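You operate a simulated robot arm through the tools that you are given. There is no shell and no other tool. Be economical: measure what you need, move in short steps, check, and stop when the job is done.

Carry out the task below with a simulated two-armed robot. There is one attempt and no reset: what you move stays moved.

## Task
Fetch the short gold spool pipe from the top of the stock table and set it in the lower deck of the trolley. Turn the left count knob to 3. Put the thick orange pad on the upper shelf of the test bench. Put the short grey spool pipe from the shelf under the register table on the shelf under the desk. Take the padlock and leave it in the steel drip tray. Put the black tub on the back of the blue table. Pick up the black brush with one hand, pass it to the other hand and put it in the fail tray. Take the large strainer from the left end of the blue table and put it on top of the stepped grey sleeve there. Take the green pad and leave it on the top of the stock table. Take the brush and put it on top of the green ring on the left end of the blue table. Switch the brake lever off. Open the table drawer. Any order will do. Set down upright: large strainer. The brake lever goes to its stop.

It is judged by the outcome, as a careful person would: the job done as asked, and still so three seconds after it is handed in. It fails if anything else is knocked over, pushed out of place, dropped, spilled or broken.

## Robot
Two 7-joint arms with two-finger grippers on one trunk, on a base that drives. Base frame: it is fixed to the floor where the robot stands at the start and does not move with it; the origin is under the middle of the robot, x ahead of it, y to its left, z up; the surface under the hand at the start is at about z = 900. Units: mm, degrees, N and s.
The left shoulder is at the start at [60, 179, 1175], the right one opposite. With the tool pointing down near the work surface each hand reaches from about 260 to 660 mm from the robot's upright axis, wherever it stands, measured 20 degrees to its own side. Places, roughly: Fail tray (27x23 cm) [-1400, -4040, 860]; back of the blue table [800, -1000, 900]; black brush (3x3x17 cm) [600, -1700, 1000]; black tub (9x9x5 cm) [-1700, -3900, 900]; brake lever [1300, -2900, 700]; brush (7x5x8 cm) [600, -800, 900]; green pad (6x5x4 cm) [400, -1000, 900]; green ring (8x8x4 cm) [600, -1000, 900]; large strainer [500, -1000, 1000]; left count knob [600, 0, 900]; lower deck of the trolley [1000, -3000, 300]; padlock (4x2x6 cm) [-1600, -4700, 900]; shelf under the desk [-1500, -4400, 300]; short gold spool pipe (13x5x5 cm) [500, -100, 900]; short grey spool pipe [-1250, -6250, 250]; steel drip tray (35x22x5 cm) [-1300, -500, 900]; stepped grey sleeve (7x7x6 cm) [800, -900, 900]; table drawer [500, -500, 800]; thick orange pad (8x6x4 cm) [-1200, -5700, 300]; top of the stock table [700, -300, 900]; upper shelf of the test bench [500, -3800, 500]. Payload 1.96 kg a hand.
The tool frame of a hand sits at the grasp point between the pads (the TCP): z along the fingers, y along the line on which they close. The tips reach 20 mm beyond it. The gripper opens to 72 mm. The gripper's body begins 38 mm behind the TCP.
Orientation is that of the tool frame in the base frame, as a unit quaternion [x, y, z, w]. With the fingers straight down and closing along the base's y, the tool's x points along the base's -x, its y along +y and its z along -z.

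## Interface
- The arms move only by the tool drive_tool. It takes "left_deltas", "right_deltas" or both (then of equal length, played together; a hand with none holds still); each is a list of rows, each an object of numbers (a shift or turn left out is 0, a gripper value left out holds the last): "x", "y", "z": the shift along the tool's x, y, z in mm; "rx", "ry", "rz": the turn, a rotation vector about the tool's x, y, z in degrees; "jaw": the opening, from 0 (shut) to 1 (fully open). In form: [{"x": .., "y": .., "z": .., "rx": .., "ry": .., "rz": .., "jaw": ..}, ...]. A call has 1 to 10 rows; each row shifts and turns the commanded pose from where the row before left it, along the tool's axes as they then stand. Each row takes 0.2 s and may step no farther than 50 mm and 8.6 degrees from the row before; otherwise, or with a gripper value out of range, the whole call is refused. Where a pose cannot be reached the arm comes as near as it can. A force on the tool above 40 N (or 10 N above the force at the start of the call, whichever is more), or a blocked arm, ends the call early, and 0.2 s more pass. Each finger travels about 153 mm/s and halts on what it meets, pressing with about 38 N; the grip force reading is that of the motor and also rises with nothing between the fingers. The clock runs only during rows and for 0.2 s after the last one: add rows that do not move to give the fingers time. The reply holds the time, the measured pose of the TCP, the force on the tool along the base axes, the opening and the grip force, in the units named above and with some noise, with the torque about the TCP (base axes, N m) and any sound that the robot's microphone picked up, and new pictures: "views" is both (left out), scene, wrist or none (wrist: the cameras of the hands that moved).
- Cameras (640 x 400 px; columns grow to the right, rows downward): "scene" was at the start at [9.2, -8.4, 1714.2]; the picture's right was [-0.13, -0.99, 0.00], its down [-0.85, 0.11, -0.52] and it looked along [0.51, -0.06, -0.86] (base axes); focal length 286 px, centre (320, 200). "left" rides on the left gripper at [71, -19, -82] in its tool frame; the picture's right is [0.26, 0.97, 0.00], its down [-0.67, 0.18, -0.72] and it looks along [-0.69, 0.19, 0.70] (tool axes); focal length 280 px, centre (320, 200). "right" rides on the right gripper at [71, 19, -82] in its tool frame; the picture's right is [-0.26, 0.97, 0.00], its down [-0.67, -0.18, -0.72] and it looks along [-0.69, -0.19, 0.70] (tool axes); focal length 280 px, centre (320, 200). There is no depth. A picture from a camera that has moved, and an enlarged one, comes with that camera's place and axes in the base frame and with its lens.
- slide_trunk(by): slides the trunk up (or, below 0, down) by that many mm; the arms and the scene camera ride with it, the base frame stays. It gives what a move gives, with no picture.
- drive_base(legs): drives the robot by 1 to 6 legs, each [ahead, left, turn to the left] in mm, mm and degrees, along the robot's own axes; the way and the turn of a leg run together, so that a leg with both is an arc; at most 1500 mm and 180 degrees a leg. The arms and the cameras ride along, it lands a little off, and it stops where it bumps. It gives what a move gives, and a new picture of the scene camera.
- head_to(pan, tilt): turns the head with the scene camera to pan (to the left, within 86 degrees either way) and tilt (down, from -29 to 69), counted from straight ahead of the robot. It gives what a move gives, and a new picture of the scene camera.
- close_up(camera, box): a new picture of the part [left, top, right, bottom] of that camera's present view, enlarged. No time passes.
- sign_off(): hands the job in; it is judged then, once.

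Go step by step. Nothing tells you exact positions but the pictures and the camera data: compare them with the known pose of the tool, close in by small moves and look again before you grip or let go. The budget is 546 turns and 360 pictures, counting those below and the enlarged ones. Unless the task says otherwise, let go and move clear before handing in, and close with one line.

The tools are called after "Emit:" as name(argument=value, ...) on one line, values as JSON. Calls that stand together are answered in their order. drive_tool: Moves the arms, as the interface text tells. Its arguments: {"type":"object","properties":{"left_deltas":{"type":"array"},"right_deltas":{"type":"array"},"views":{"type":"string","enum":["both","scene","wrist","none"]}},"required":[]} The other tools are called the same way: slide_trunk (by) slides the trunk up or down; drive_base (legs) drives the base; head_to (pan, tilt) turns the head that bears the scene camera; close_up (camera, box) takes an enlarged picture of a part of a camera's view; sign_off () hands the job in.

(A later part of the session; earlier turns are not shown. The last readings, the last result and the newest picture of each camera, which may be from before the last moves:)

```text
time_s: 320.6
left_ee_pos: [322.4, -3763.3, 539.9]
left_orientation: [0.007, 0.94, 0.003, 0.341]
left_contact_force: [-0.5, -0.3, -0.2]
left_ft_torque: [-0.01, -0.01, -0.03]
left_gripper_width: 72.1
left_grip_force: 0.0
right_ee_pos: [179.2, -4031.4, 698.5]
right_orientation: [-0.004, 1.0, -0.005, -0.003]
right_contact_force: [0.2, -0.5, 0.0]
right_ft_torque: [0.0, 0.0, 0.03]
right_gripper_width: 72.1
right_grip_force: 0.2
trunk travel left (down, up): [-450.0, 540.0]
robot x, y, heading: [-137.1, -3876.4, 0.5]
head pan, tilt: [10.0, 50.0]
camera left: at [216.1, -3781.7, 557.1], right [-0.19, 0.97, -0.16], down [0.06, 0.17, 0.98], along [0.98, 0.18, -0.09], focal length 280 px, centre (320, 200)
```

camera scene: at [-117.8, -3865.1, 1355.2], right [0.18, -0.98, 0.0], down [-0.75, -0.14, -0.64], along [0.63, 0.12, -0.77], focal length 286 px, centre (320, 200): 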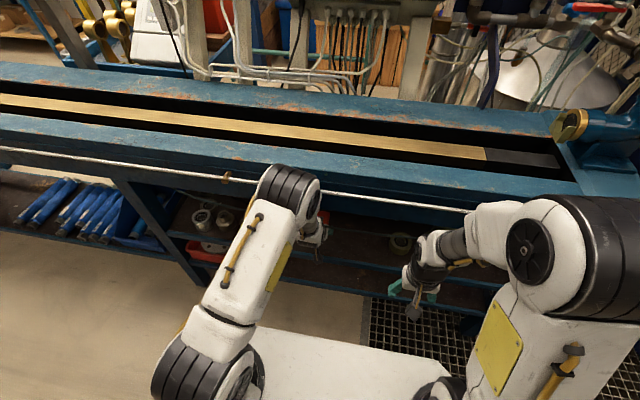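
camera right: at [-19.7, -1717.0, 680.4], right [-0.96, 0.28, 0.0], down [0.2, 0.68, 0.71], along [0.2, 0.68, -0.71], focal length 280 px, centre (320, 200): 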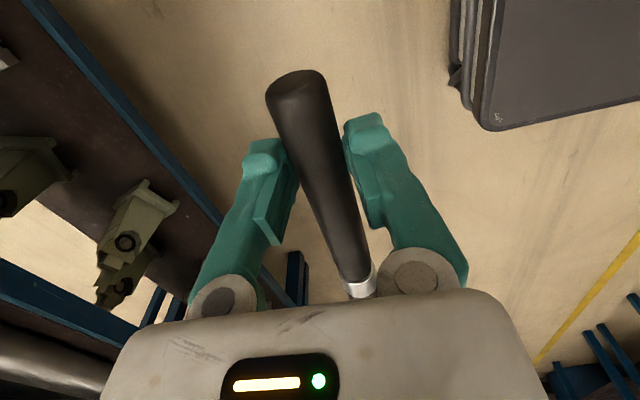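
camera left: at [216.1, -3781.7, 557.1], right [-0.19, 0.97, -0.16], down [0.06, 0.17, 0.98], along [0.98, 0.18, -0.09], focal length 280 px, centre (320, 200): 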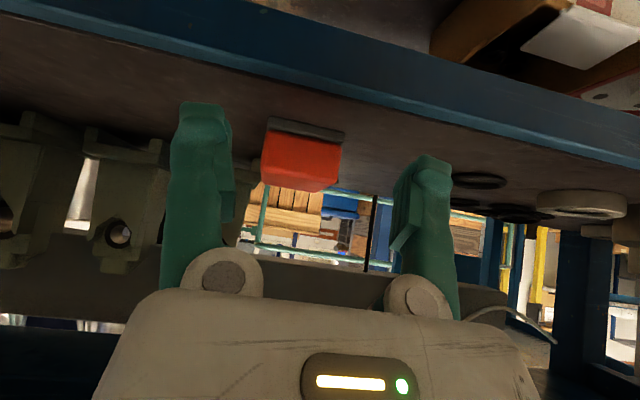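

Emit:
drive_base(legs=[[-400, 0, 0]])

Emit:
drive_tool(left_deltas=[{"ry": 8}, {"ry": 8}, {"ry": 8}, {"ry": 8}, {"ry": 8}, {"x": 30}, {}], views="none")

Emit:
slide_trunk(by=400)

Emit:
slide_trunk(by=50)

Emit:
drive_base(legs=[[0, 0, 180], [0, 650, 0], [250, 0, 0]])

Emit:
head_to(pan=0, tilt=45)

```text
time_s: 323.1
left_ee_pos: [-73.5, -3765.0, 539.2]
left_orientation: [0.005, 0.939, 0.002, 0.343]
left_contact_force: [-0.2, 0.1, -0.4]
left_ft_torque: [0.01, 0.03, -0.03]
left_gripper_width: 72.2
left_grip_force: 0.0
right_ee_pos: [-216.7, -4033.4, 697.9]
right_orientation: [-0.005, 1.0, -0.005, -0.003]
right_contact_force: [-0.4, 0.4, 0.0]
right_ft_torque: [0.0, 0.03, 0.01]
right_gripper_width: 71.8
right_grip_force: 0.0
trunk travel left (down, up): [-450.0, 540.0]
robot x, y, heading: [-533.9, -3883.5, 0.8]
head pan, tilt: [10.0, 50.0]
camera scene: at [-516.4, -3868.8, 1355.3], right [0.18, -0.98, 0.0], down [-0.75, -0.14, -0.64], along [0.63, 0.12, -0.77], focal length 286 px, centre (320, 200)
```

scene: 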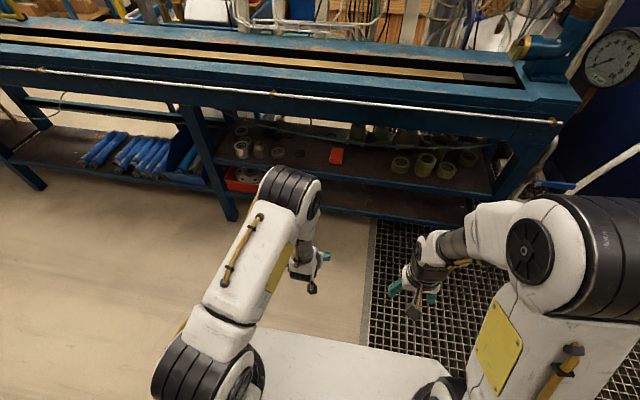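

```text
time_s: 324.7
left_ee_pos: [-102.1, -3764.7, 539.8]
left_orientation: [0.005, 1.0, 0.004, 0.0]
left_contact_force: [-0.2, 0.8, -0.3]
left_ft_torque: [0.01, 0.0, -0.04]
left_gripper_width: 71.8
left_grip_force: 0.2
right_ee_pos: [-216.7, -4033.1, 696.8]
right_orientation: [-0.005, 1.0, -0.004, -0.003]
right_contact_force: [0.2, 0.3, -0.1]
right_ft_torque: [0.0, 0.0, 0.0]
right_gripper_width: 72.0
right_grip_force: 0.1
trunk travel left (down, up): [-450.0, 540.0]
robot x, y, heading: [-534.7, -3882.8, 0.6]
head pan, tilt: [10.0, 50.0]
```

```text
time_s: 328.5
left_ee_pos: [-103.4, -3764.8, 938.8]
left_orientation: [0.005, 1.0, 0.003, 0.0]
left_contact_force: [0.6, -0.4, -0.4]
left_ft_torque: [0.02, 0.01, -0.02]
left_gripper_width: 71.8
left_grip_force: 0.1
right_ee_pos: [-216.6, -4033.6, 1097.9]
right_orientation: [-0.005, 1.0, -0.004, -0.003]
right_contact_force: [0.3, 0.4, -0.4]
right_ft_torque: [0.0, 0.0, -0.01]
right_gripper_width: 71.9
right_grip_force: 0.0
trunk travel left (down, up): [-850.0, 140.0]
robot x, y, heading: [-533.5, -3883.3, 0.5]
head pan, tilt: [10.0, 50.0]
```

```text
time_s: 329.4
left_ee_pos: [-104.3, -3765.1, 989.7]
left_orientation: [0.005, 1.0, 0.004, 0.0]
left_contact_force: [-0.3, -0.3, -0.2]
left_ft_torque: [0.02, -0.02, -0.02]
left_gripper_width: 72.2
left_grip_force: 0.1
right_ee_pos: [-215.8, -4034.1, 1148.7]
right_orientation: [-0.006, 1.0, -0.005, -0.003]
right_contact_force: [-0.3, 0.4, 0.5]
right_ft_torque: [0.01, 0.0, -0.01]
right_gripper_width: 72.0
right_grip_force: 0.0
trunk travel left (down, up): [-900.0, 90.0]
robot x, y, heading: [-531.4, -3885.2, 0.8]
head pan, tilt: [10.0, 50.0]
```

```text
time_s: 341.9
left_ee_pos: [-1185.4, -4664.1, 989.6]
left_orientation: [1.0, 0.005, -0.001, 0.003]
left_contact_force: [-0.6, -0.7, 0.5]
left_ft_torque: [0.0, -0.02, 0.01]
left_gripper_width: 71.7
left_grip_force: 0.1
right_ee_pos: [-1078.2, -4393.1, 1147.6]
right_orientation: [1.0, 0.016, 0.002, -0.004]
right_contact_force: [0.5, -0.9, -0.6]
right_ft_torque: [-0.01, 0.01, 0.0]
right_gripper_width: 72.1
right_grip_force: 0.0
trunk travel left (down, up): [-900.0, 90.0]
robot x, y, heading: [-760.1, -4539.6, -178.3]
head pan, tilt: [10.0, 50.0]
camera scene: at [-772.1, -4551.1, 1805.3], right [-0.2, 0.98, 0.0], down [0.75, 0.16, -0.64], along [-0.63, -0.13, -0.77], focal length 286 px, centre (320, 200)
```

scene: 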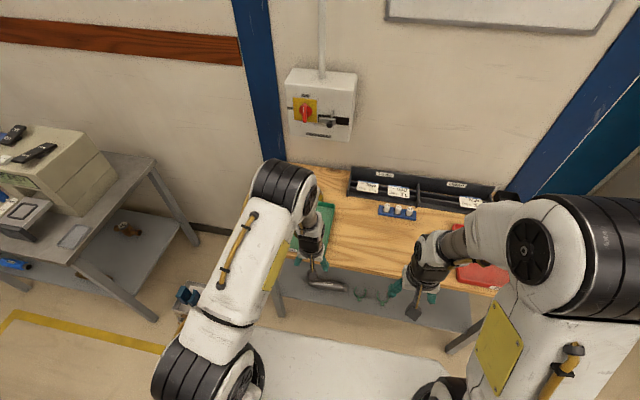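

```text
time_s: 342.6
left_ee_pos: [-1186.8, -4664.7, 989.2]
left_orientation: [1.0, 0.006, 0.0, 0.004]
left_contact_force: [-0.2, -0.2, 0.2]
left_ft_torque: [-0.01, -0.02, -0.02]
left_gripper_width: 72.1
left_grip_force: 0.0
right_ee_pos: [-1080.9, -4393.5, 1148.8]
right_orientation: [1.0, 0.015, 0.003, -0.004]
right_contact_force: [0.1, 0.6, 0.0]
right_ft_torque: [0.0, -0.01, -0.01]
right_gripper_width: 72.0
right_grip_force: 0.1
trunk travel left (down, up): [-900.0, 90.0]
robot x, y, heading: [-756.6, -4539.7, -178.3]
head pan, tilt: [0.0, 45.0]
camera scene: at [-780.9, -4537.8, 1812.1], right [-0.03, 1.0, 0.0], down [0.71, 0.02, -0.71], along [-0.71, -0.02, -0.71], focal length 286 px, centre (320, 200)
```

scene: 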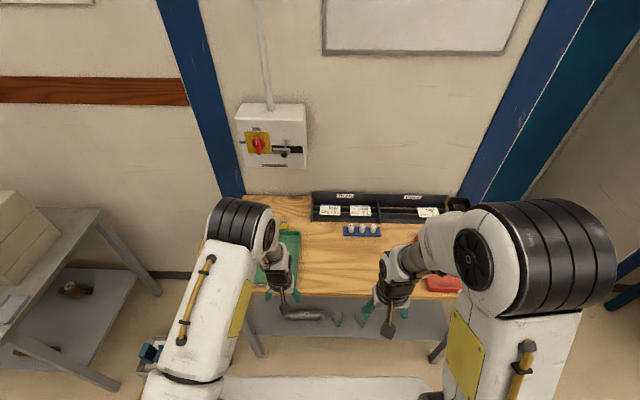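

Emit:
drive_base(legs=[[270, 0, -1.7]])

Emit:
drive_tool(left_deltas=[{"z": -20}, {}], views="wrist")

```text
time_s: 344.5
left_ee_pos: [-1464.0, -4654.6, 990.0]
left_orientation: [1.0, -0.011, 0.0, 0.004]
left_contact_force: [0.7, 0.2, -0.1]
left_ft_torque: [0.0, 0.02, 0.02]
left_gripper_width: 71.8
left_grip_force: 0.0
right_ee_pos: [-1348.6, -4387.4, 1148.8]
right_orientation: [1.0, 0.0, 0.002, -0.004]
right_contact_force: [-0.8, 0.2, 0.1]
right_ft_torque: [-0.02, 0.03, 0.02]
right_gripper_width: 72.2
right_grip_force: 0.0
trunk travel left (down, up): [-900.0, 90.0]
robot x, y, heading: [-1033.4, -4541.1, -179.6]
head pan, tilt: [0.0, 45.0]
camera scene: at [-1052.9, -4541.6, 1812.2], right [0.0, 1.0, 0.0], down [0.71, 0.0, -0.71], along [-0.71, 0.0, -0.71], focal length 286 px, centre (320, 200)
```

scene: 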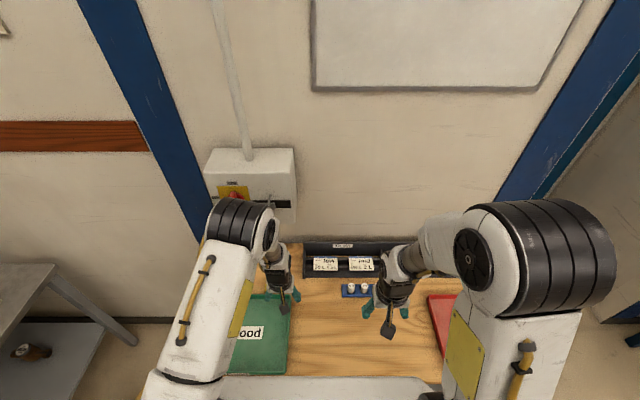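

```text
time_s: 345.1
left_ee_pos: [-1464.8, -4654.0, 1010.2]
left_orientation: [1.0, -0.01, 0.0, 0.004]
left_contact_force: [0.5, 0.6, 0.6]
left_ft_torque: [0.01, 0.02, -0.01]
left_gripper_width: 71.8
left_grip_force: 0.1
right_ee_pos: [-1349.3, -4387.6, 1147.2]
right_orientation: [1.0, 0.0, 0.003, -0.004]
right_contact_force: [-0.3, 0.8, 0.3]
right_ft_torque: [-0.03, -0.02, 0.01]
right_gripper_width: 72.0
right_grip_force: 0.0
trunk travel left (down, up): [-900.0, 90.0]
robot x, y, heading: [-1035.7, -4542.8, -179.9]
head pan, tilt: [0.0, 45.0]
camera left: at [-1392.7, -4637.4, 1091.6], right [0.24, -0.97, 0.01], down [-0.68, -0.16, 0.72], along [-0.69, -0.18, -0.7], focal length 280 px, centre (320, 200)
```

left: 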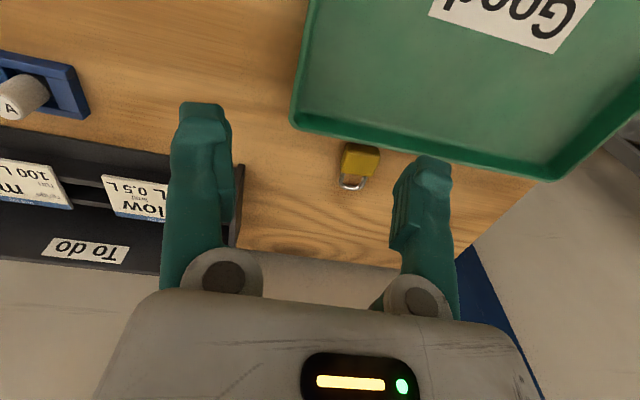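

Emit:
drive_tool(left_deltas=[{"x": -40, "y": 28}, {"x": -45, "y": 33}, {"z": 35}, {"z": 35}, {}], views="wrist")

```text
refused: row 2 steps farther than a row can; nothing moved
```

Emit:
drive_tool(left_deltas=[{"x": -29, "y": 20}, {"x": -29, "y": 20}, {"x": -28, "y": 20}, {"z": 35}, {"z": 35}, {}], views="wrist")

```text
time_s: 346.5
left_ee_pos: [-1551.9, -4713.8, 939.4]
left_orientation: [1.0, -0.011, 0.001, 0.004]
left_contact_force: [0.7, -0.4, 0.0]
left_ft_torque: [0.0, -0.01, 0.02]
left_gripper_width: 71.8
left_grip_force: 0.1
right_ee_pos: [-1348.5, -4387.9, 1148.3]
right_orientation: [1.0, 0.0, 0.002, -0.005]
right_contact_force: [0.1, 0.0, 0.4]
right_ft_torque: [-0.01, -0.02, 0.02]
right_gripper_width: 72.3
right_grip_force: 0.0
trunk travel left (down, up): [-900.0, 90.0]
robot x, y, heading: [-1033.7, -4541.0, -180.2]
head pan, tilt: [0.0, 45.0]
camera left: at [-1480.1, -4695.6, 1021.8], right [0.24, -0.97, 0.01], down [-0.68, -0.16, 0.72], along [-0.69, -0.18, -0.7], focal length 280 px, centre (320, 200)
```

left: 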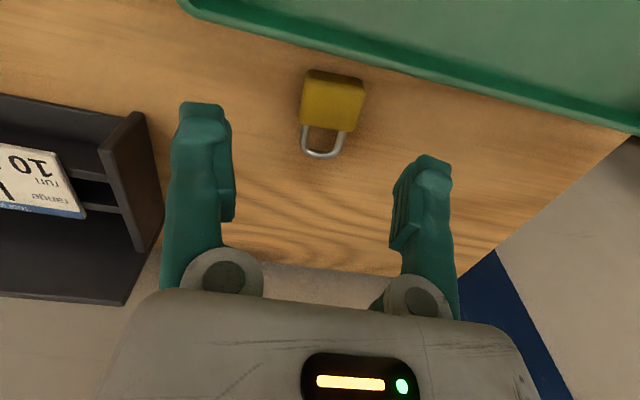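

Emit:
drive_tool(left_deltas=[{"y": 6}, {"z": 30}, {"z": 15}, {"z": 6}, {}], views="wrist")

```text
time_s: 347.7
left_ee_pos: [-1553.5, -4719.4, 888.7]
left_orientation: [1.0, -0.01, 0.0, 0.003]
left_contact_force: [0.8, 0.1, 0.2]
left_ft_torque: [-0.02, -0.01, -0.03]
left_gripper_width: 72.0
left_grip_force: 0.1
right_ee_pos: [-1350.0, -4387.4, 1147.3]
right_orientation: [1.0, 0.0, 0.003, -0.006]
right_contact_force: [0.0, -0.4, -0.1]
right_ft_torque: [0.01, -0.03, 0.01]
right_gripper_width: 72.0
right_grip_force: 0.1
trunk travel left (down, up): [-900.0, 90.0]
robot x, y, heading: [-1034.6, -4544.2, -180.1]
head pan, tilt: [0.0, 45.0]
camera left: at [-1481.0, -4702.7, 971.2], right [0.24, -0.97, 0.01], down [-0.68, -0.16, 0.72], along [-0.69, -0.18, -0.7], focal length 280 px, centre (320, 200)
```

left: 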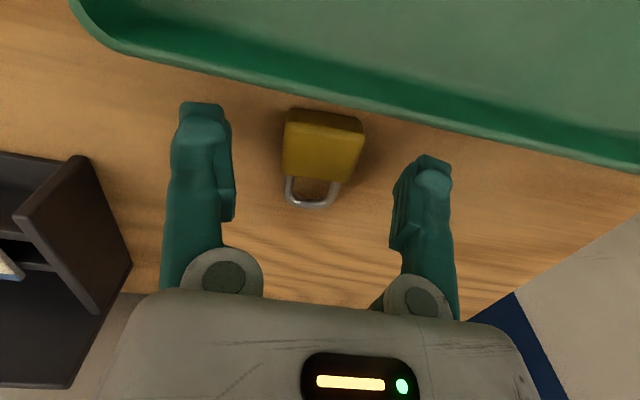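

Emit:
drive_tool(left_deltas=[{"x": 5, "z": 5}, {"z": 3}, {"jaw": 0}, {}, {}, {"z": -20}, {"z": -40}, {"z": -40}, {}], views="wrist")

```text
time_s: 349.7
left_ee_pos: [-1547.5, -4716.4, 979.7]
left_orientation: [1.0, -0.01, 0.0, 0.004]
left_contact_force: [-1.2, -0.2, -1.0]
left_ft_torque: [-0.02, 0.0, -0.03]
left_gripper_width: 0.0
left_grip_force: 29.6
right_ee_pos: [-1350.5, -4387.7, 1146.6]
right_orientation: [1.0, 0.0, 0.004, -0.004]
right_contact_force: [-0.6, 0.9, -0.2]
right_ft_torque: [0.03, 0.0, 0.0]
right_gripper_width: 71.9
right_grip_force: 0.0
trunk travel left (down, up): [-900.0, 90.0]
robot x, y, heading: [-1035.3, -4539.6, -180.0]
head pan, tilt: [0.0, 45.0]
camera left: at [-1475.9, -4700.7, 1062.8], right [0.24, -0.97, 0.01], down [-0.68, -0.16, 0.72], along [-0.69, -0.18, -0.7], focal length 280 px, centre (320, 200)
```

left: 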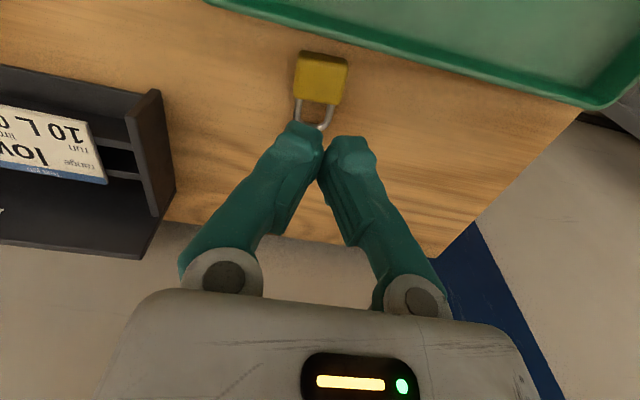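

Emit:
drive_tool(left_deltas=[{"jaw": 0.9, "x": -4, "y": 6}, {"z": 40}, {"z": 40}, {"z": 20}, {"z": 8}, {"z": 5}, {}], views="wrist")

```text
time_s: 351.3
left_ee_pos: [-1551.8, -4726.2, 867.8]
left_orientation: [1.0, -0.01, 0.0, 0.004]
left_contact_force: [0.7, -1.1, 2.9]
left_ft_torque: [0.09, -0.01, 0.01]
left_gripper_width: 64.7
left_grip_force: 0.4
right_ee_pos: [-1350.0, -4387.1, 1147.0]
right_orientation: [1.0, -0.001, 0.002, -0.004]
right_contact_force: [0.0, -0.5, -0.7]
right_ft_torque: [-0.04, -0.01, -0.01]
right_gripper_width: 71.8
right_grip_force: 0.0
trunk travel left (down, up): [-900.0, 90.0]
robot x, y, heading: [-1038.2, -4542.0, -180.1]
head pan, tilt: [0.0, 45.0]
camera left: at [-1479.7, -4708.7, 950.5], right [0.24, -0.97, 0.01], down [-0.68, -0.16, 0.72], along [-0.69, -0.18, -0.7], focal length 280 px, centre (320, 200)
```

left: 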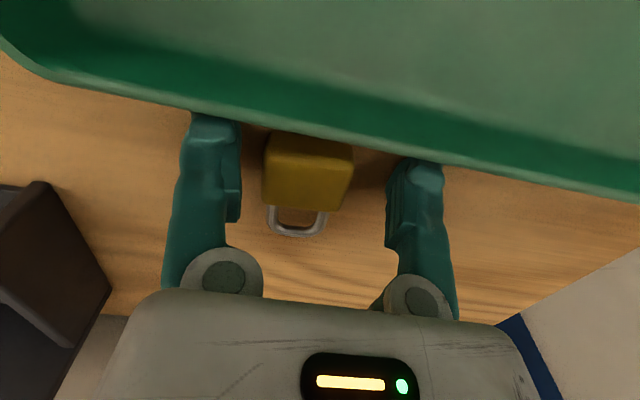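

Emit:
drive_tool(left_deltas=[{"z": -1, "y": -3}, {"jaw": 0}, {}, {}, {"z": -20}, {"z": -40}, {"z": -40}, {}], views="wrist")

```text
time_s: 353.1
left_ee_pos: [-1551.3, -4722.4, 970.5]
left_orientation: [1.0, -0.011, 0.0, 0.004]
left_contact_force: [0.1, -0.8, -0.7]
left_ft_torque: [0.02, -0.02, 0.0]
left_gripper_width: 35.1
left_grip_force: 38.5
right_ee_pos: [-1350.9, -4387.3, 1147.8]
right_orientation: [1.0, 0.0, 0.003, -0.004]
right_contact_force: [-0.8, 0.2, 0.0]
right_ft_torque: [0.0, 0.0, 0.03]
right_gripper_width: 72.0
right_grip_force: 0.1
trunk travel left (down, up): [-900.0, 90.0]
robot x, y, heading: [-1031.7, -4541.5, -180.0]
head pan, tilt: [0.0, 45.0]
camera left: at [-1479.3, -4704.8, 1051.6], right [0.24, -0.97, 0.01], down [-0.68, -0.16, 0.72], along [-0.69, -0.18, -0.7], focal length 280 px, centre (320, 200)
```

left: 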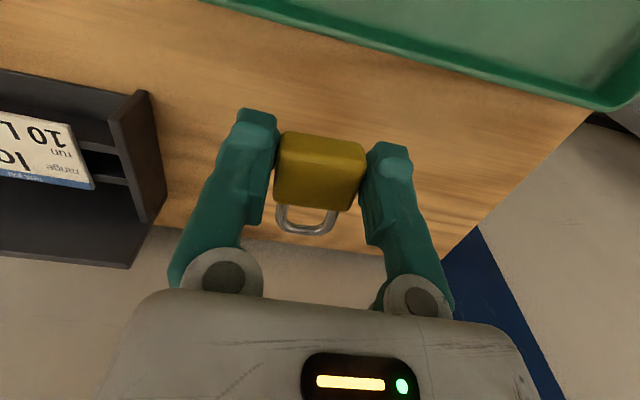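

Emit:
drive_tool(left_deltas=[{"x": 45, "z": -20}, {"x": 45, "z": -20}, {"x": 45, "z": -10}, {}], views="none")

Emit:
drive_base(legs=[[0, -471, 0]])

Emit:
head_to(pan=-15, tilt=50)

Emit:
close_up(camera="scene", box=[220, 60, 420, 200])

```text
time_s: 354.1
left_ee_pos: [-1415.6, -4724.7, 1018.9]
left_orientation: [1.0, -0.01, 0.0, 0.004]
left_contact_force: [-0.2, 0.2, -0.4]
left_ft_torque: [-0.02, -0.02, 0.02]
left_gripper_width: 35.2
left_grip_force: 38.3
right_ee_pos: [-1351.2, -4387.7, 1147.7]
right_orientation: [1.0, 0.0, 0.004, -0.004]
right_contact_force: [0.3, -0.7, 0.3]
right_ft_torque: [-0.01, 0.02, -0.02]
right_gripper_width: 72.0
right_grip_force: 0.1
trunk travel left (down, up): [-900.0, 90.0]
robot x, y, heading: [-1034.6, -4544.5, -180.1]
head pan, tilt: [0.0, 45.0]
```

```text
time_s: 356.9
left_ee_pos: [-1416.2, -4259.0, 1018.4]
left_orientation: [1.0, -0.011, 0.001, 0.003]
left_contact_force: [-0.1, -0.6, -1.6]
left_ft_torque: [0.02, 0.02, -0.01]
left_gripper_width: 34.9
left_grip_force: 37.9
right_ee_pos: [-1348.8, -3922.3, 1148.2]
right_orientation: [1.0, -0.002, 0.002, -0.005]
right_contact_force: [0.5, -0.8, 0.0]
right_ft_torque: [-0.01, 0.02, 0.01]
right_gripper_width: 71.9
right_grip_force: 0.0
trunk travel left (down, up): [-900.0, 90.0]
robot x, y, heading: [-1030.3, -4079.2, 180.0]
head pan, tilt: [0.0, 45.0]
camera scene: at [-1054.5, -4077.6, 1812.2], right [0.0, 1.0, 0.0], down [0.71, 0.0, -0.71], along [-0.71, 0.0, -0.71], focal length 286 px, centre (320, 200)
```

scene: 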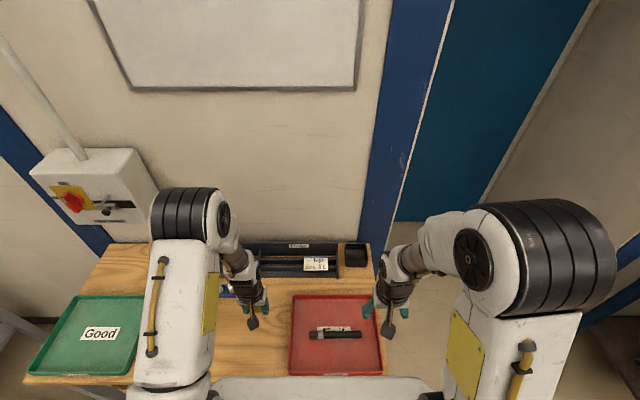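

```text
time_s: 357.7
left_ee_pos: [-1416.5, -4257.4, 1019.1]
left_orientation: [1.0, -0.011, 0.0, 0.005]
left_contact_force: [0.0, 0.5, -1.2]
left_ft_torque: [-0.02, -0.01, -0.01]
left_gripper_width: 34.6
left_grip_force: 38.6
right_ee_pos: [-1348.0, -3921.6, 1147.8]
right_orientation: [1.0, -0.001, 0.003, -0.005]
right_contact_force: [0.1, 1.1, -0.5]
right_ft_torque: [-0.03, -0.01, 0.0]
right_gripper_width: 71.9
right_grip_force: 0.1
trunk travel left (down, up): [-900.0, 90.0]
robot x, y, heading: [-1037.6, -4074.1, 180.0]
head pan, tilt: [-15.0, 50.0]
camera scene: at [-1047.5, -4055.5, 1805.3], right [0.26, 0.97, 0.0], down [0.74, -0.2, -0.64], along [-0.62, 0.17, -0.77], focal length 286 px, centre (320, 200)
```

scene: 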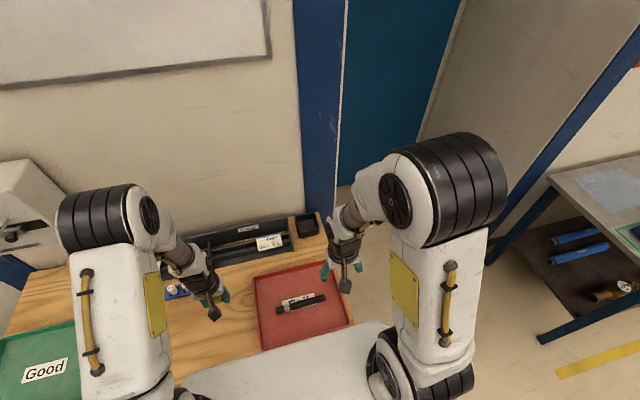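

```text
2.86 times, centred on (320, 130) of scene
camera zoom: at [-1047.5, -4055.5, 1805.3], right [0.26, 0.97, 0.0], down [0.74, -0.2, -0.64], along [-0.62, 0.17, -0.77], focal length 818 px, centre (320, 400)
```

zoom: 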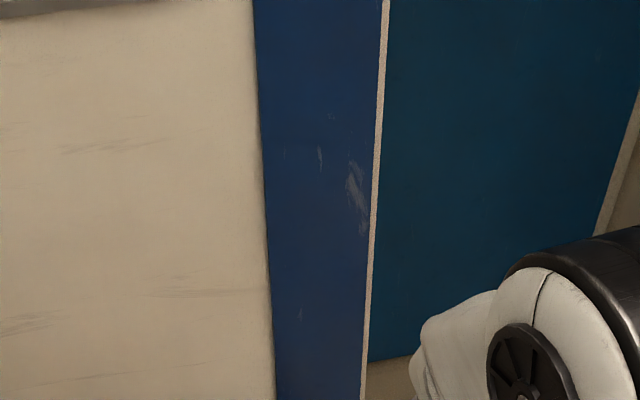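

Emit:
drive_tool(right_deltas=[{"ry": -8, "jaw": 0.55}, {"ry": -8}, {"ry": -8}, {"x": -40, "z": 18, "y": -4}, {"x": -40, "z": 18, "y": -4}, {"x": -40, "z": 18, "y": -4}, {"x": -40, "z": 18, "y": -4}, {"x": -30, "z": 30, "y": -5}, {"z": 40}, {}], views="both")

```text
time_s: 359.9
left_ee_pos: [-1416.7, -4257.6, 1018.9]
left_orientation: [1.0, -0.011, -0.001, 0.004]
left_contact_force: [-0.1, 0.0, -0.9]
left_ft_torque: [-0.02, 0.0, 0.01]
left_gripper_width: 34.7
left_grip_force: 38.3
right_ee_pos: [-1631.5, -3905.6, 1087.5]
right_orientation: [0.979, 0.001, -0.205, -0.005]
right_contact_force: [-0.4, 1.2, -0.5]
right_ft_torque: [-0.04, -0.03, 0.01]
right_gripper_width: 39.7
right_grip_force: 0.1
right hand out of reach, approached as far as the arm can: row 1, 2, 3
trunk travel left (down, up): [-900.0, 90.0]
robot x, y, heading: [-1033.1, -4077.5, 179.9]
head pan, tilt: [-15.0, 50.0]
camera scene: at [-1046.5, -4056.3, 1805.3], right [0.26, 0.97, 0.0], down [0.74, -0.2, -0.64], along [-0.62, 0.17, -0.77], focal length 286 px, centre (320, 200)
camera right: at [-1534.0, -3926.5, 1132.7], right [-0.24, -0.97, 0.1], down [-0.33, 0.18, 0.93], along [-0.91, 0.19, -0.36], focal length 280 px, centre (320, 200)
```

scene: 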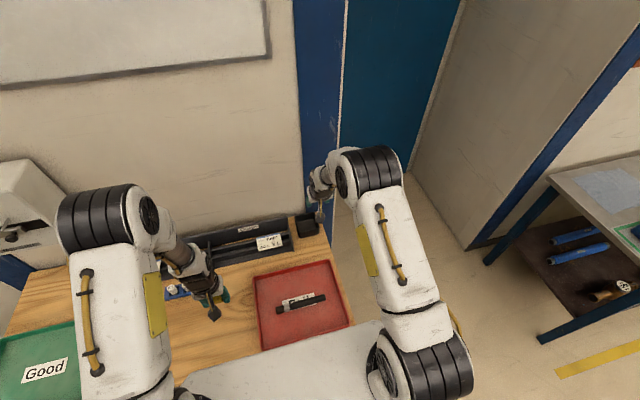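
right: 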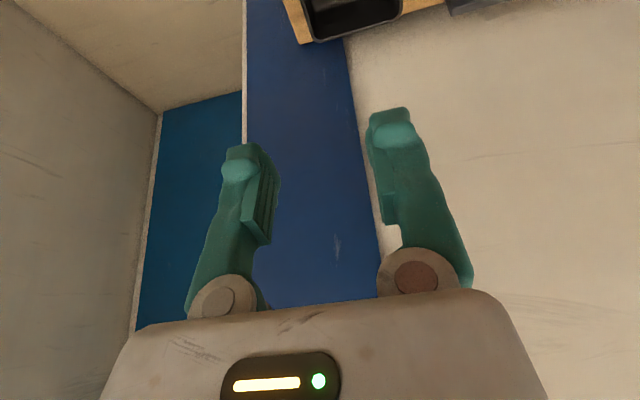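

Emit:
drive_tool(right_deltas=[{"x": 15, "z": 34}, {"x": 15, "z": 34}, {"x": 15, "z": 34}, {}], views="wrist")

```text
time_s: 360.9
left_ee_pos: [-1416.3, -4259.2, 1019.1]
left_orientation: [1.0, -0.011, 0.0, 0.003]
left_contact_force: [0.1, -0.4, -0.8]
left_ft_torque: [-0.01, -0.01, 0.0]
left_gripper_width: 34.7
left_grip_force: 37.7
right_ee_pos: [-1631.9, -3905.1, 974.6]
right_orientation: [0.979, 0.0, -0.205, -0.005]
right_contact_force: [-0.4, 0.3, -0.2]
right_ft_torque: [-0.01, 0.03, 0.0]
right_gripper_width: 39.8
right_grip_force: 0.0
trunk travel left (down, up): [-900.0, 90.0]
robot x, y, heading: [-1032.8, -4077.7, 180.3]
head pan, tilt: [-15.0, 50.0]
camera right: at [-1534.5, -3924.8, 1020.0], right [-0.24, -0.97, 0.1], down [-0.33, 0.18, 0.93], along [-0.91, 0.19, -0.36], focal length 280 px, centre (320, 200)
```

right: 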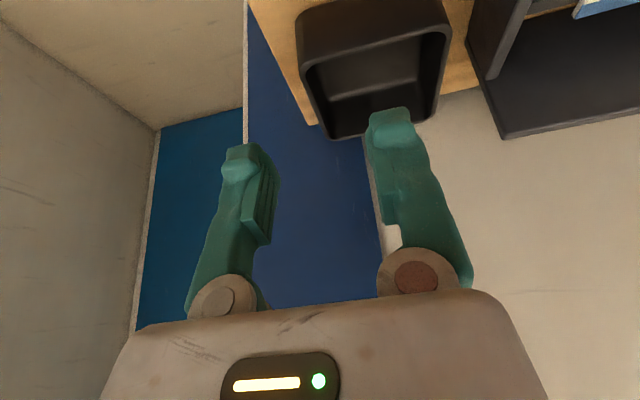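

Emit:
drive_tool(right_deltas=[{"z": 35}, {"z": 35}, {}], views="wrist")

```text
time_s: 361.7
left_ee_pos: [-1417.0, -4259.3, 1019.1]
left_orientation: [1.0, -0.011, -0.002, 0.003]
left_contact_force: [-0.4, 0.6, -1.0]
left_ft_torque: [-0.01, -0.01, 0.01]
left_gripper_width: 34.9
left_grip_force: 37.9
right_ee_pos: [-1658.8, -3905.3, 911.4]
right_orientation: [0.979, -0.001, -0.205, -0.005]
right_contact_force: [0.0, -0.5, 0.6]
right_ft_torque: [-0.02, 0.01, 0.04]
right_gripper_width: 39.8
right_grip_force: 0.0
trunk travel left (down, up): [-900.0, 90.0]
robot x, y, heading: [-1032.8, -4077.5, 179.7]
head pan, tilt: [-15.0, 50.0]
camera right: at [-1561.7, -3925.1, 957.0], right [-0.24, -0.97, 0.1], down [-0.33, 0.18, 0.93], along [-0.91, 0.19, -0.36], focal length 280 px, centre (320, 200)
```

right: 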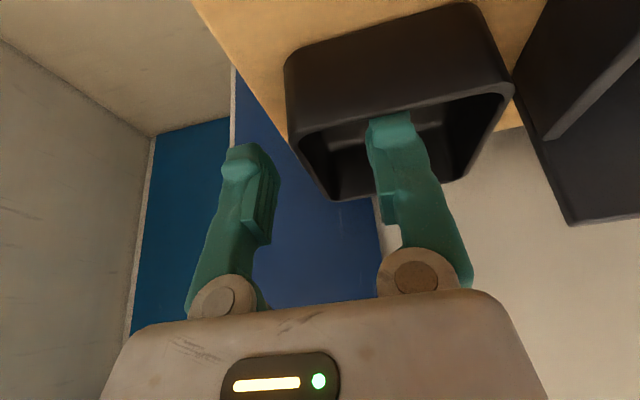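

Emit:
drive_tool(right_deltas=[{"z": 15, "y": -2}, {"z": 12}, {"jaw": 0}, {}, {}, {}], views="wrist")

```text
time_s: 363.1
left_ee_pos: [-1416.2, -4258.0, 1018.4]
left_orientation: [1.0, -0.012, 0.0, 0.004]
left_contact_force: [0.4, 0.4, -1.1]
left_ft_torque: [-0.02, -0.02, 0.01]
left_gripper_width: 34.7
left_grip_force: 38.0
right_ee_pos: [-1669.9, -3903.1, 887.1]
right_orientation: [0.979, 0.0, -0.204, -0.004]
right_contact_force: [0.1, 0.4, -0.3]
right_ft_torque: [0.0, 0.01, -0.03]
right_gripper_width: 6.0
right_grip_force: 32.0
trunk travel left (down, up): [-900.0, 90.0]
robot x, y, heading: [-1033.1, -4076.4, 179.9]
head pan, tilt: [-15.0, 50.0]
camera right: at [-1572.8, -3922.9, 932.2], right [-0.24, -0.97, 0.1], down [-0.33, 0.18, 0.93], along [-0.91, 0.19, -0.36], focal length 280 px, centre (320, 200)
```

right: 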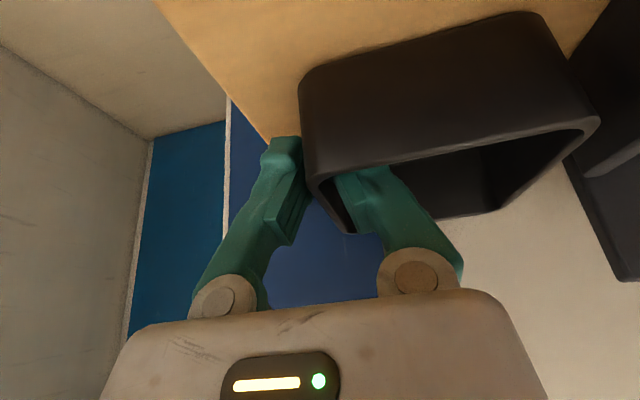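

Emit:
drive_tool(right_deltas=[{"x": -4, "z": -9}, {"x": -8, "z": -18}, {"x": -16, "z": -36}, {"x": -16, "z": -36}, {"x": -12, "z": -28}, {}], views="both")

```text
time_s: 364.5
left_ee_pos: [-1416.5, -4256.3, 1019.9]
left_orientation: [1.0, -0.011, 0.0, 0.004]
left_contact_force: [1.0, 0.7, -2.2]
left_ft_torque: [0.01, -0.02, 0.02]
left_gripper_width: 34.6
left_grip_force: 38.1
right_ee_pos: [-1670.7, -3902.6, 1025.5]
right_orientation: [0.979, 0.0, -0.205, -0.004]
right_contact_force: [-0.2, -0.1, -0.9]
right_ft_torque: [0.02, 0.0, 0.01]
right_gripper_width: 6.0
right_grip_force: 32.0
trunk travel left (down, up): [-900.0, 90.0]
robot x, y, heading: [-1037.9, -4078.6, 179.9]
head pan, tilt: [-15.0, 50.0]
camera scene: at [-1048.1, -4056.1, 1805.3], right [0.26, 0.97, 0.0], down [0.74, -0.2, -0.64], along [-0.62, 0.17, -0.77], focal length 286 px, centre (320, 200)
camera right: at [-1573.8, -3923.7, 1071.0], right [-0.24, -0.97, 0.1], down [-0.33, 0.18, 0.93], along [-0.91, 0.19, -0.36], focal length 280 px, centre (320, 200)
```

scene: 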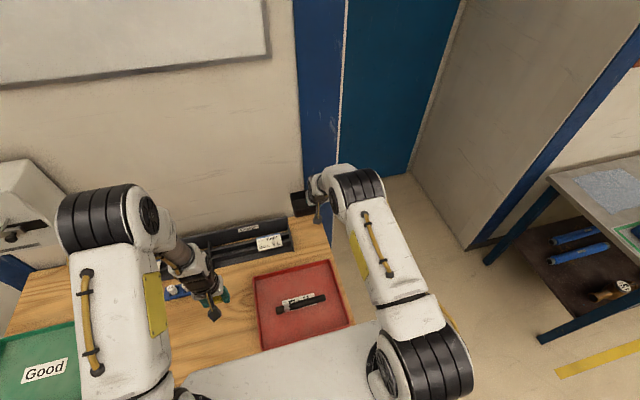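
right: 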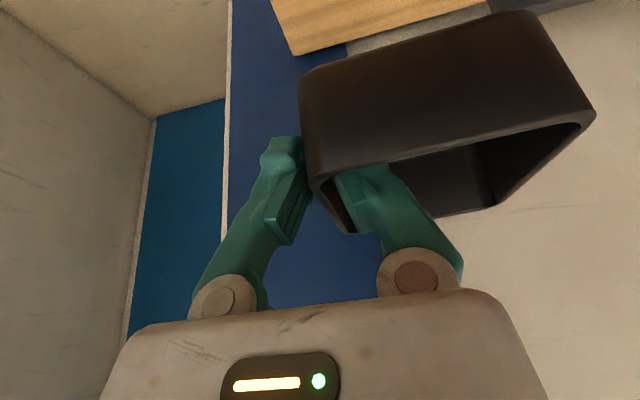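

Emit:
drive_tool(right_deltas=[{"x": 41, "z": -18}, {"x": 41, "z": -18}, {"x": 41, "z": -18}, {"x": 41, "z": -18}, {"x": 41, "z": -18}, {}], views="none")

Emit:
drive_base(legs=[[-560, 0, 0], [0, -1500, 0], [0, -1500, 0], [0, -450, 0]])

Emit:
head_to(pan=0, tilt=40)

```text
time_s: 365.9
left_ee_pos: [-1416.8, -4258.1, 1019.3]
left_orientation: [1.0, -0.011, 0.0, 0.004]
left_contact_force: [0.0, 0.3, -1.2]
left_ft_torque: [0.01, 0.01, 0.0]
left_gripper_width: 34.8
left_grip_force: 38.3
right_ee_pos: [-1447.1, -3903.8, 1024.2]
right_orientation: [0.979, -0.001, -0.205, -0.005]
right_contact_force: [-0.3, 0.1, -0.7]
right_ft_torque: [0.02, -0.03, 0.02]
right_gripper_width: 6.1
right_grip_force: 31.5
trunk travel left (down, up): [-900.0, 90.0]
robot x, y, heading: [-1034.5, -4076.4, 179.5]
head pan, tilt: [-15.0, 50.0]
```

```text
time_s: 385.5
left_ee_pos: [-838.6, -792.9, 1020.1]
left_orientation: [1.0, -0.017, 0.0, 0.003]
left_contact_force: [-0.4, 0.2, -0.7]
left_ft_torque: [0.0, 0.02, 0.0]
left_gripper_width: 34.7
left_grip_force: 37.6
right_ee_pos: [-865.3, -439.1, 1025.0]
right_orientation: [0.979, -0.007, -0.206, -0.007]
right_contact_force: [0.4, 0.9, -0.3]
right_ft_torque: [0.05, -0.01, 0.02]
right_gripper_width: 6.0
right_grip_force: 31.8
trunk travel left (down, up): [-900.0, 90.0]
robot x, y, heading: [-455.6, -616.2, 179.1]
head pan, tilt: [-15.0, 50.0]
camera scene: at [-467.1, -596.6, 1805.3], right [0.27, 0.96, 0.0], down [0.74, -0.21, -0.64], along [-0.62, 0.18, -0.77], focal length 286 px, centre (320, 200)
```

scene: 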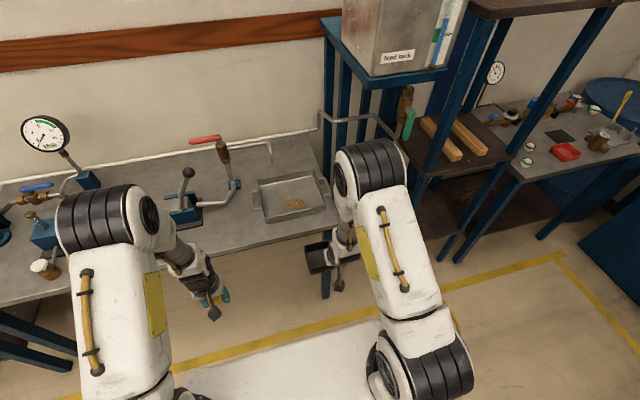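

```text
time_s: 386.3
left_ee_pos: [-837.5, -792.0, 1019.1]
left_orientation: [1.0, -0.017, 0.0, 0.005]
left_contact_force: [0.5, -0.3, -1.0]
left_ft_torque: [-0.01, -0.01, -0.02]
left_gripper_width: 34.6
left_grip_force: 38.2
right_ee_pos: [-863.5, -437.5, 1025.7]
right_orientation: [0.979, -0.007, -0.206, -0.006]
right_contact_force: [0.0, 0.3, -0.2]
right_ft_torque: [0.01, -0.05, 0.03]
right_gripper_width: 6.2
right_grip_force: 31.3
trunk travel left (down, up): [-900.0, 90.0]
robot x, y, heading: [-453.6, -614.9, 179.3]
head pan, tilt: [0.0, 40.0]
camera scene: at [-477.9, -614.2, 1819.4], right [0.02, 1.0, 0.0], down [0.64, -0.01, -0.77], along [-0.77, 0.01, -0.64], focal length 286 px, centre (320, 200)
```

scene: 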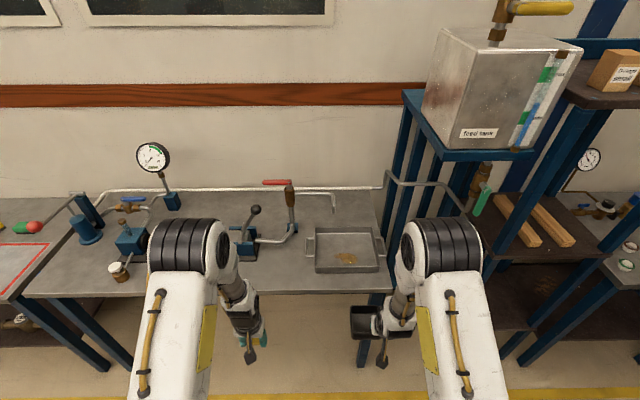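

Emit:
drive_base(legs=[[290, 0, 0.8]])

Emit:
drive_tool(left_deltas=[{"x": -20, "y": -38}, {"x": -20, "y": -38}, {"x": -20, "y": -38}, {"x": -20, "y": -38}, {"x": -20, "y": -38}, {"y": -30}, {}], views="both")

```text
time_s: 388.3
left_ee_pos: [-1127.4, -796.4, 1018.9]
left_orientation: [1.0, -0.011, 0.0, 0.005]
left_contact_force: [0.0, -0.1, -0.7]
left_ft_torque: [0.0, 0.02, 0.0]
left_gripper_width: 34.4
left_grip_force: 38.2
right_ee_pos: [-1157.9, -443.0, 1025.2]
right_orientation: [0.979, 0.0, -0.205, -0.005]
right_contact_force: [0.1, 0.2, -0.4]
right_ft_torque: [0.07, -0.02, 0.01]
right_gripper_width: 6.2
right_grip_force: 31.6
trunk travel left (down, up): [-900.0, 90.0]
robot x, y, heading: [-747.8, -612.0, 180.2]
head pan, tilt: [0.0, 40.0]
camera scene: at [-767.5, -613.0, 1819.5], right [0.0, 1.0, 0.0], down [0.64, 0.0, -0.77], along [-0.77, 0.0, -0.64], focal length 286 px, centre (320, 200)
```

scene: 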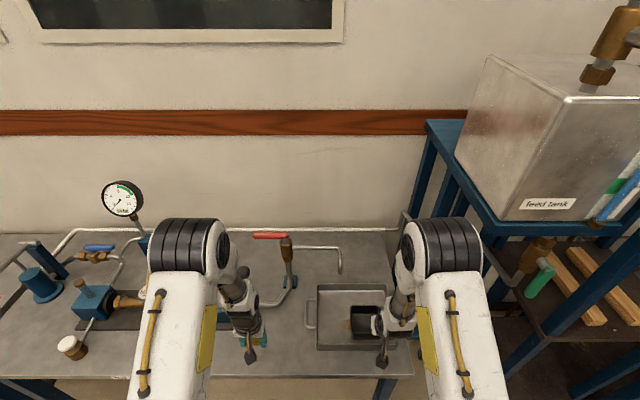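

```text
time_s: 389.9
left_ee_pos: [-1221.9, -573.6, 1016.5]
left_orientation: [1.0, -0.011, 0.0, 0.004]
left_contact_force: [0.0, -0.1, -1.7]
left_ft_torque: [0.01, -0.01, -0.03]
left_gripper_width: 34.6
left_grip_force: 37.9
right_ee_pos: [-1158.4, -442.0, 1026.5]
right_orientation: [0.979, 0.0, -0.205, -0.005]
right_contact_force: [0.4, 0.7, -0.5]
right_ft_torque: [0.05, 0.01, 0.01]
right_gripper_width: 6.2
right_grip_force: 31.8
trunk travel left (down, up): [-900.0, 90.0]
robot x, y, heading: [-741.8, -613.5, 179.8]
head pan, tilt: [0.0, 40.0]
camera scene: at [-769.3, -613.4, 1819.5], right [0.0, 1.0, 0.0], down [0.64, 0.0, -0.77], along [-0.77, 0.0, -0.64], focal length 286 px, centre (320, 200)
camera left: at [-1150.2, -556.5, 1098.6], right [0.24, -0.97, 0.01], down [-0.68, -0.16, 0.72], along [-0.69, -0.18, -0.7], focal length 280 px, centre (320, 200)
```

scene: 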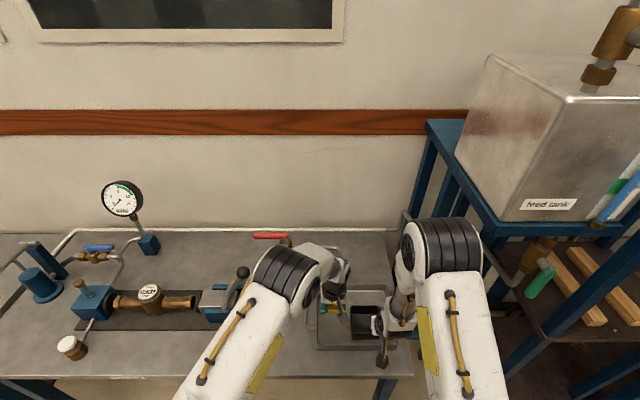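
left: 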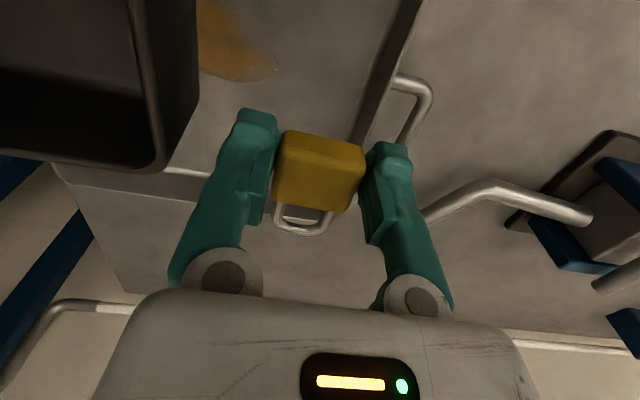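

Emit:
drive_tool(right_deltas=[{"y": -30, "x": 20, "z": -9}, {"y": -30, "x": 20, "z": -9}, {}, {}, {}], left_deltas=[{}, {}, {"y": -20, "x": -15}, {"y": -15, "x": -10}, {}], views="both")

```text
time_s: 391.1
left_ee_pos: [-1246.8, -538.4, 1016.7]
left_orientation: [1.0, -0.01, 0.0, 0.005]
left_contact_force: [-0.8, -1.0, -1.8]
left_ft_torque: [0.0, -0.02, -0.01]
left_gripper_width: 34.7
left_grip_force: 38.3
right_ee_pos: [-1114.3, -382.5, 1026.2]
right_orientation: [0.979, -0.001, -0.206, -0.005]
right_contact_force: [-0.3, -0.4, -0.6]
right_ft_torque: [-0.02, 0.0, -0.01]
right_gripper_width: 6.0
right_grip_force: 32.5
trunk travel left (down, up): [-900.0, 90.0]
robot x, y, heading: [-742.9, -612.2, 179.8]
head pan, tilt: [0.0, 40.0]
camera scene: at [-768.8, -613.0, 1819.5], right [0.0, 1.0, 0.0], down [0.64, 0.0, -0.77], along [-0.77, 0.0, -0.64], focal length 286 px, centre (320, 200)
camera right: at [-1016.3, -402.0, 1072.0], right [-0.24, -0.97, 0.1], down [-0.33, 0.18, 0.93], along [-0.91, 0.19, -0.36], focal length 280 px, centre (320, 200)
camera left: at [-1174.5, -520.6, 1098.6], right [0.24, -0.97, 0.01], down [-0.68, -0.16, 0.72], along [-0.69, -0.18, -0.7], focal length 280 px, centre (320, 200)
```

scene: 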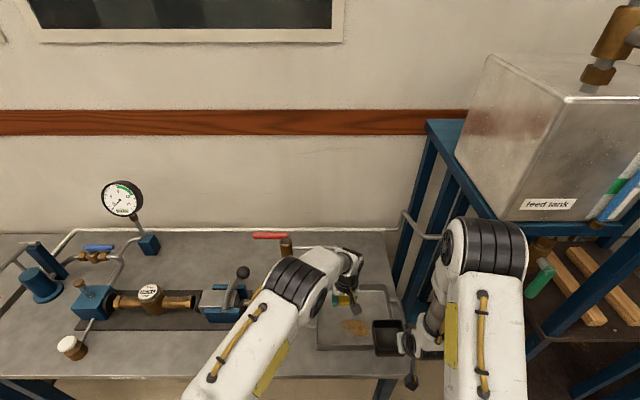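
right: 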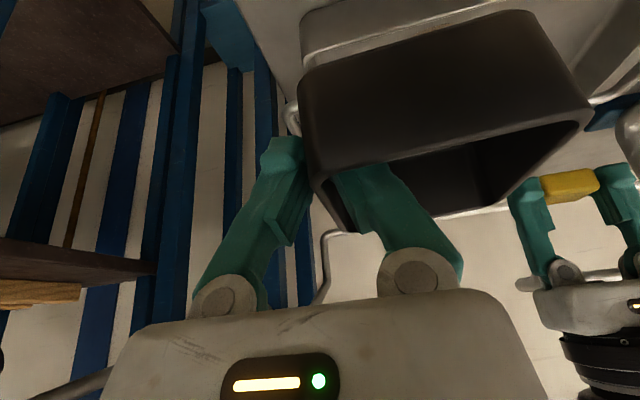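
left: 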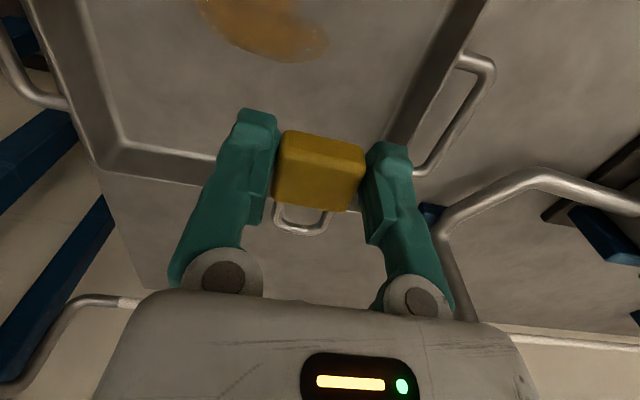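

Emit:
drive_tool(left_deltas=[{"z": 35}, {"z": 30}, {"z": 10}, {"z": 6}, {"z": 5}, {"z": 5}, {"z": 5}, {"z": 5}, {}], views="wrist")

```text
time_s: 393.1
left_ee_pos: [-1246.7, -538.5, 915.8]
left_orientation: [1.0, -0.011, 0.0, 0.005]
left_contact_force: [0.4, 0.3, -0.6]
left_ft_torque: [-0.01, 0.0, -0.02]
left_gripper_width: 34.8
left_grip_force: 38.5
right_ee_pos: [-1113.9, -382.3, 1026.2]
right_orientation: [0.979, -0.001, -0.204, -0.005]
right_contact_force: [0.7, 0.4, -0.1]
right_ft_torque: [0.01, -0.05, -0.01]
right_gripper_width: 5.8
right_grip_force: 31.5
trunk travel left (down, up): [-900.0, 90.0]
robot x, y, heading: [-747.6, -612.5, 180.0]
head pan, tilt: [0.0, 40.0]
camera left: at [-1174.3, -521.4, 997.9], right [0.24, -0.97, 0.01], down [-0.68, -0.16, 0.72], along [-0.69, -0.18, -0.7], focal length 280 px, centre (320, 200)
```

left: 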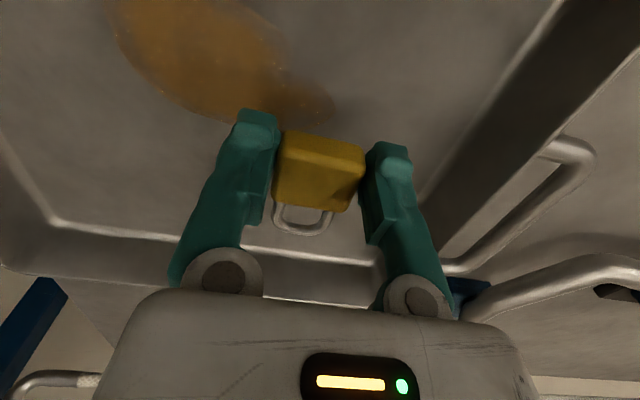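

Emit:
drive_tool(left_deltas=[{"z": 5}, {"z": 4}, {"z": 4}, {"z": 4}, {"z": 4}, {"z": 4}, {"z": 4}, {"z": 4}, {}], views="none")

```text
time_s: 395.1
left_ee_pos: [-1246.3, -538.4, 885.9]
left_orientation: [1.0, -0.011, -0.003, 0.002]
left_contact_force: [-2.6, -1.0, 20.4]
left_ft_torque: [0.1, 0.13, 0.0]
left_gripper_width: 34.8
left_grip_force: 38.1
right_ee_pos: [-1112.3, -381.1, 1027.6]
right_orientation: [0.979, 0.0, -0.206, -0.005]
right_contact_force: [-0.2, 0.0, 0.5]
right_ft_torque: [0.01, 0.0, -0.03]
right_gripper_width: 6.1
right_grip_force: 32.0
trunk travel left (down, up): [-900.0, 90.0]
robot x, y, heading: [-746.3, -615.4, 179.9]
head pan, tilt: [0.0, 40.0]
```

Contact on the tray floor. I release the padlock and lift clear.

Emit:
drive_tool(left_deltas=[{"z": -1, "jaw": 0.8}, {}, {"z": -30}, {"z": -45}, {"z": -45}, {}], views="wrist")

```text
time_s: 396.5
left_ee_pos: [-1247.2, -537.4, 1004.3]
left_orientation: [1.0, -0.011, 0.001, 0.004]
left_contact_force: [-0.7, -0.8, 0.4]
left_ft_torque: [-0.02, -0.01, -0.01]
left_gripper_width: 57.5
left_grip_force: 0.1
right_ee_pos: [-1114.7, -383.5, 1026.4]
right_orientation: [0.979, -0.001, -0.205, -0.004]
right_contact_force: [0.1, -0.1, -0.9]
right_ft_torque: [0.01, 0.01, 0.02]
right_gripper_width: 6.3
right_grip_force: 31.7
trunk travel left (down, up): [-900.0, 90.0]
robot x, y, heading: [-745.3, -611.4, 179.8]
head pan, tilt: [0.0, 40.0]
camera left: at [-1175.1, -520.6, 1085.8], right [0.24, -0.97, 0.01], down [-0.68, -0.16, 0.72], along [-0.69, -0.18, -0.7], focal length 280 px, centre (320, 200)
```

left: 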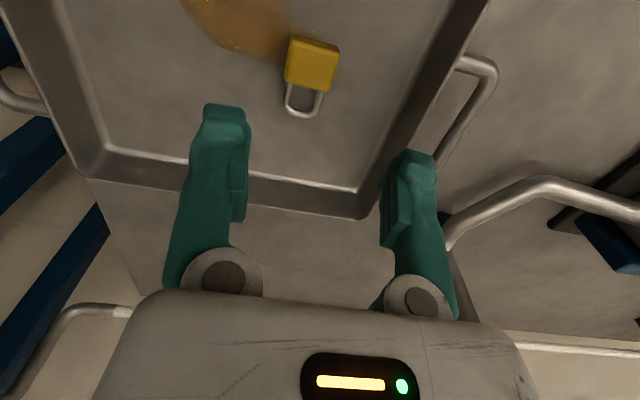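

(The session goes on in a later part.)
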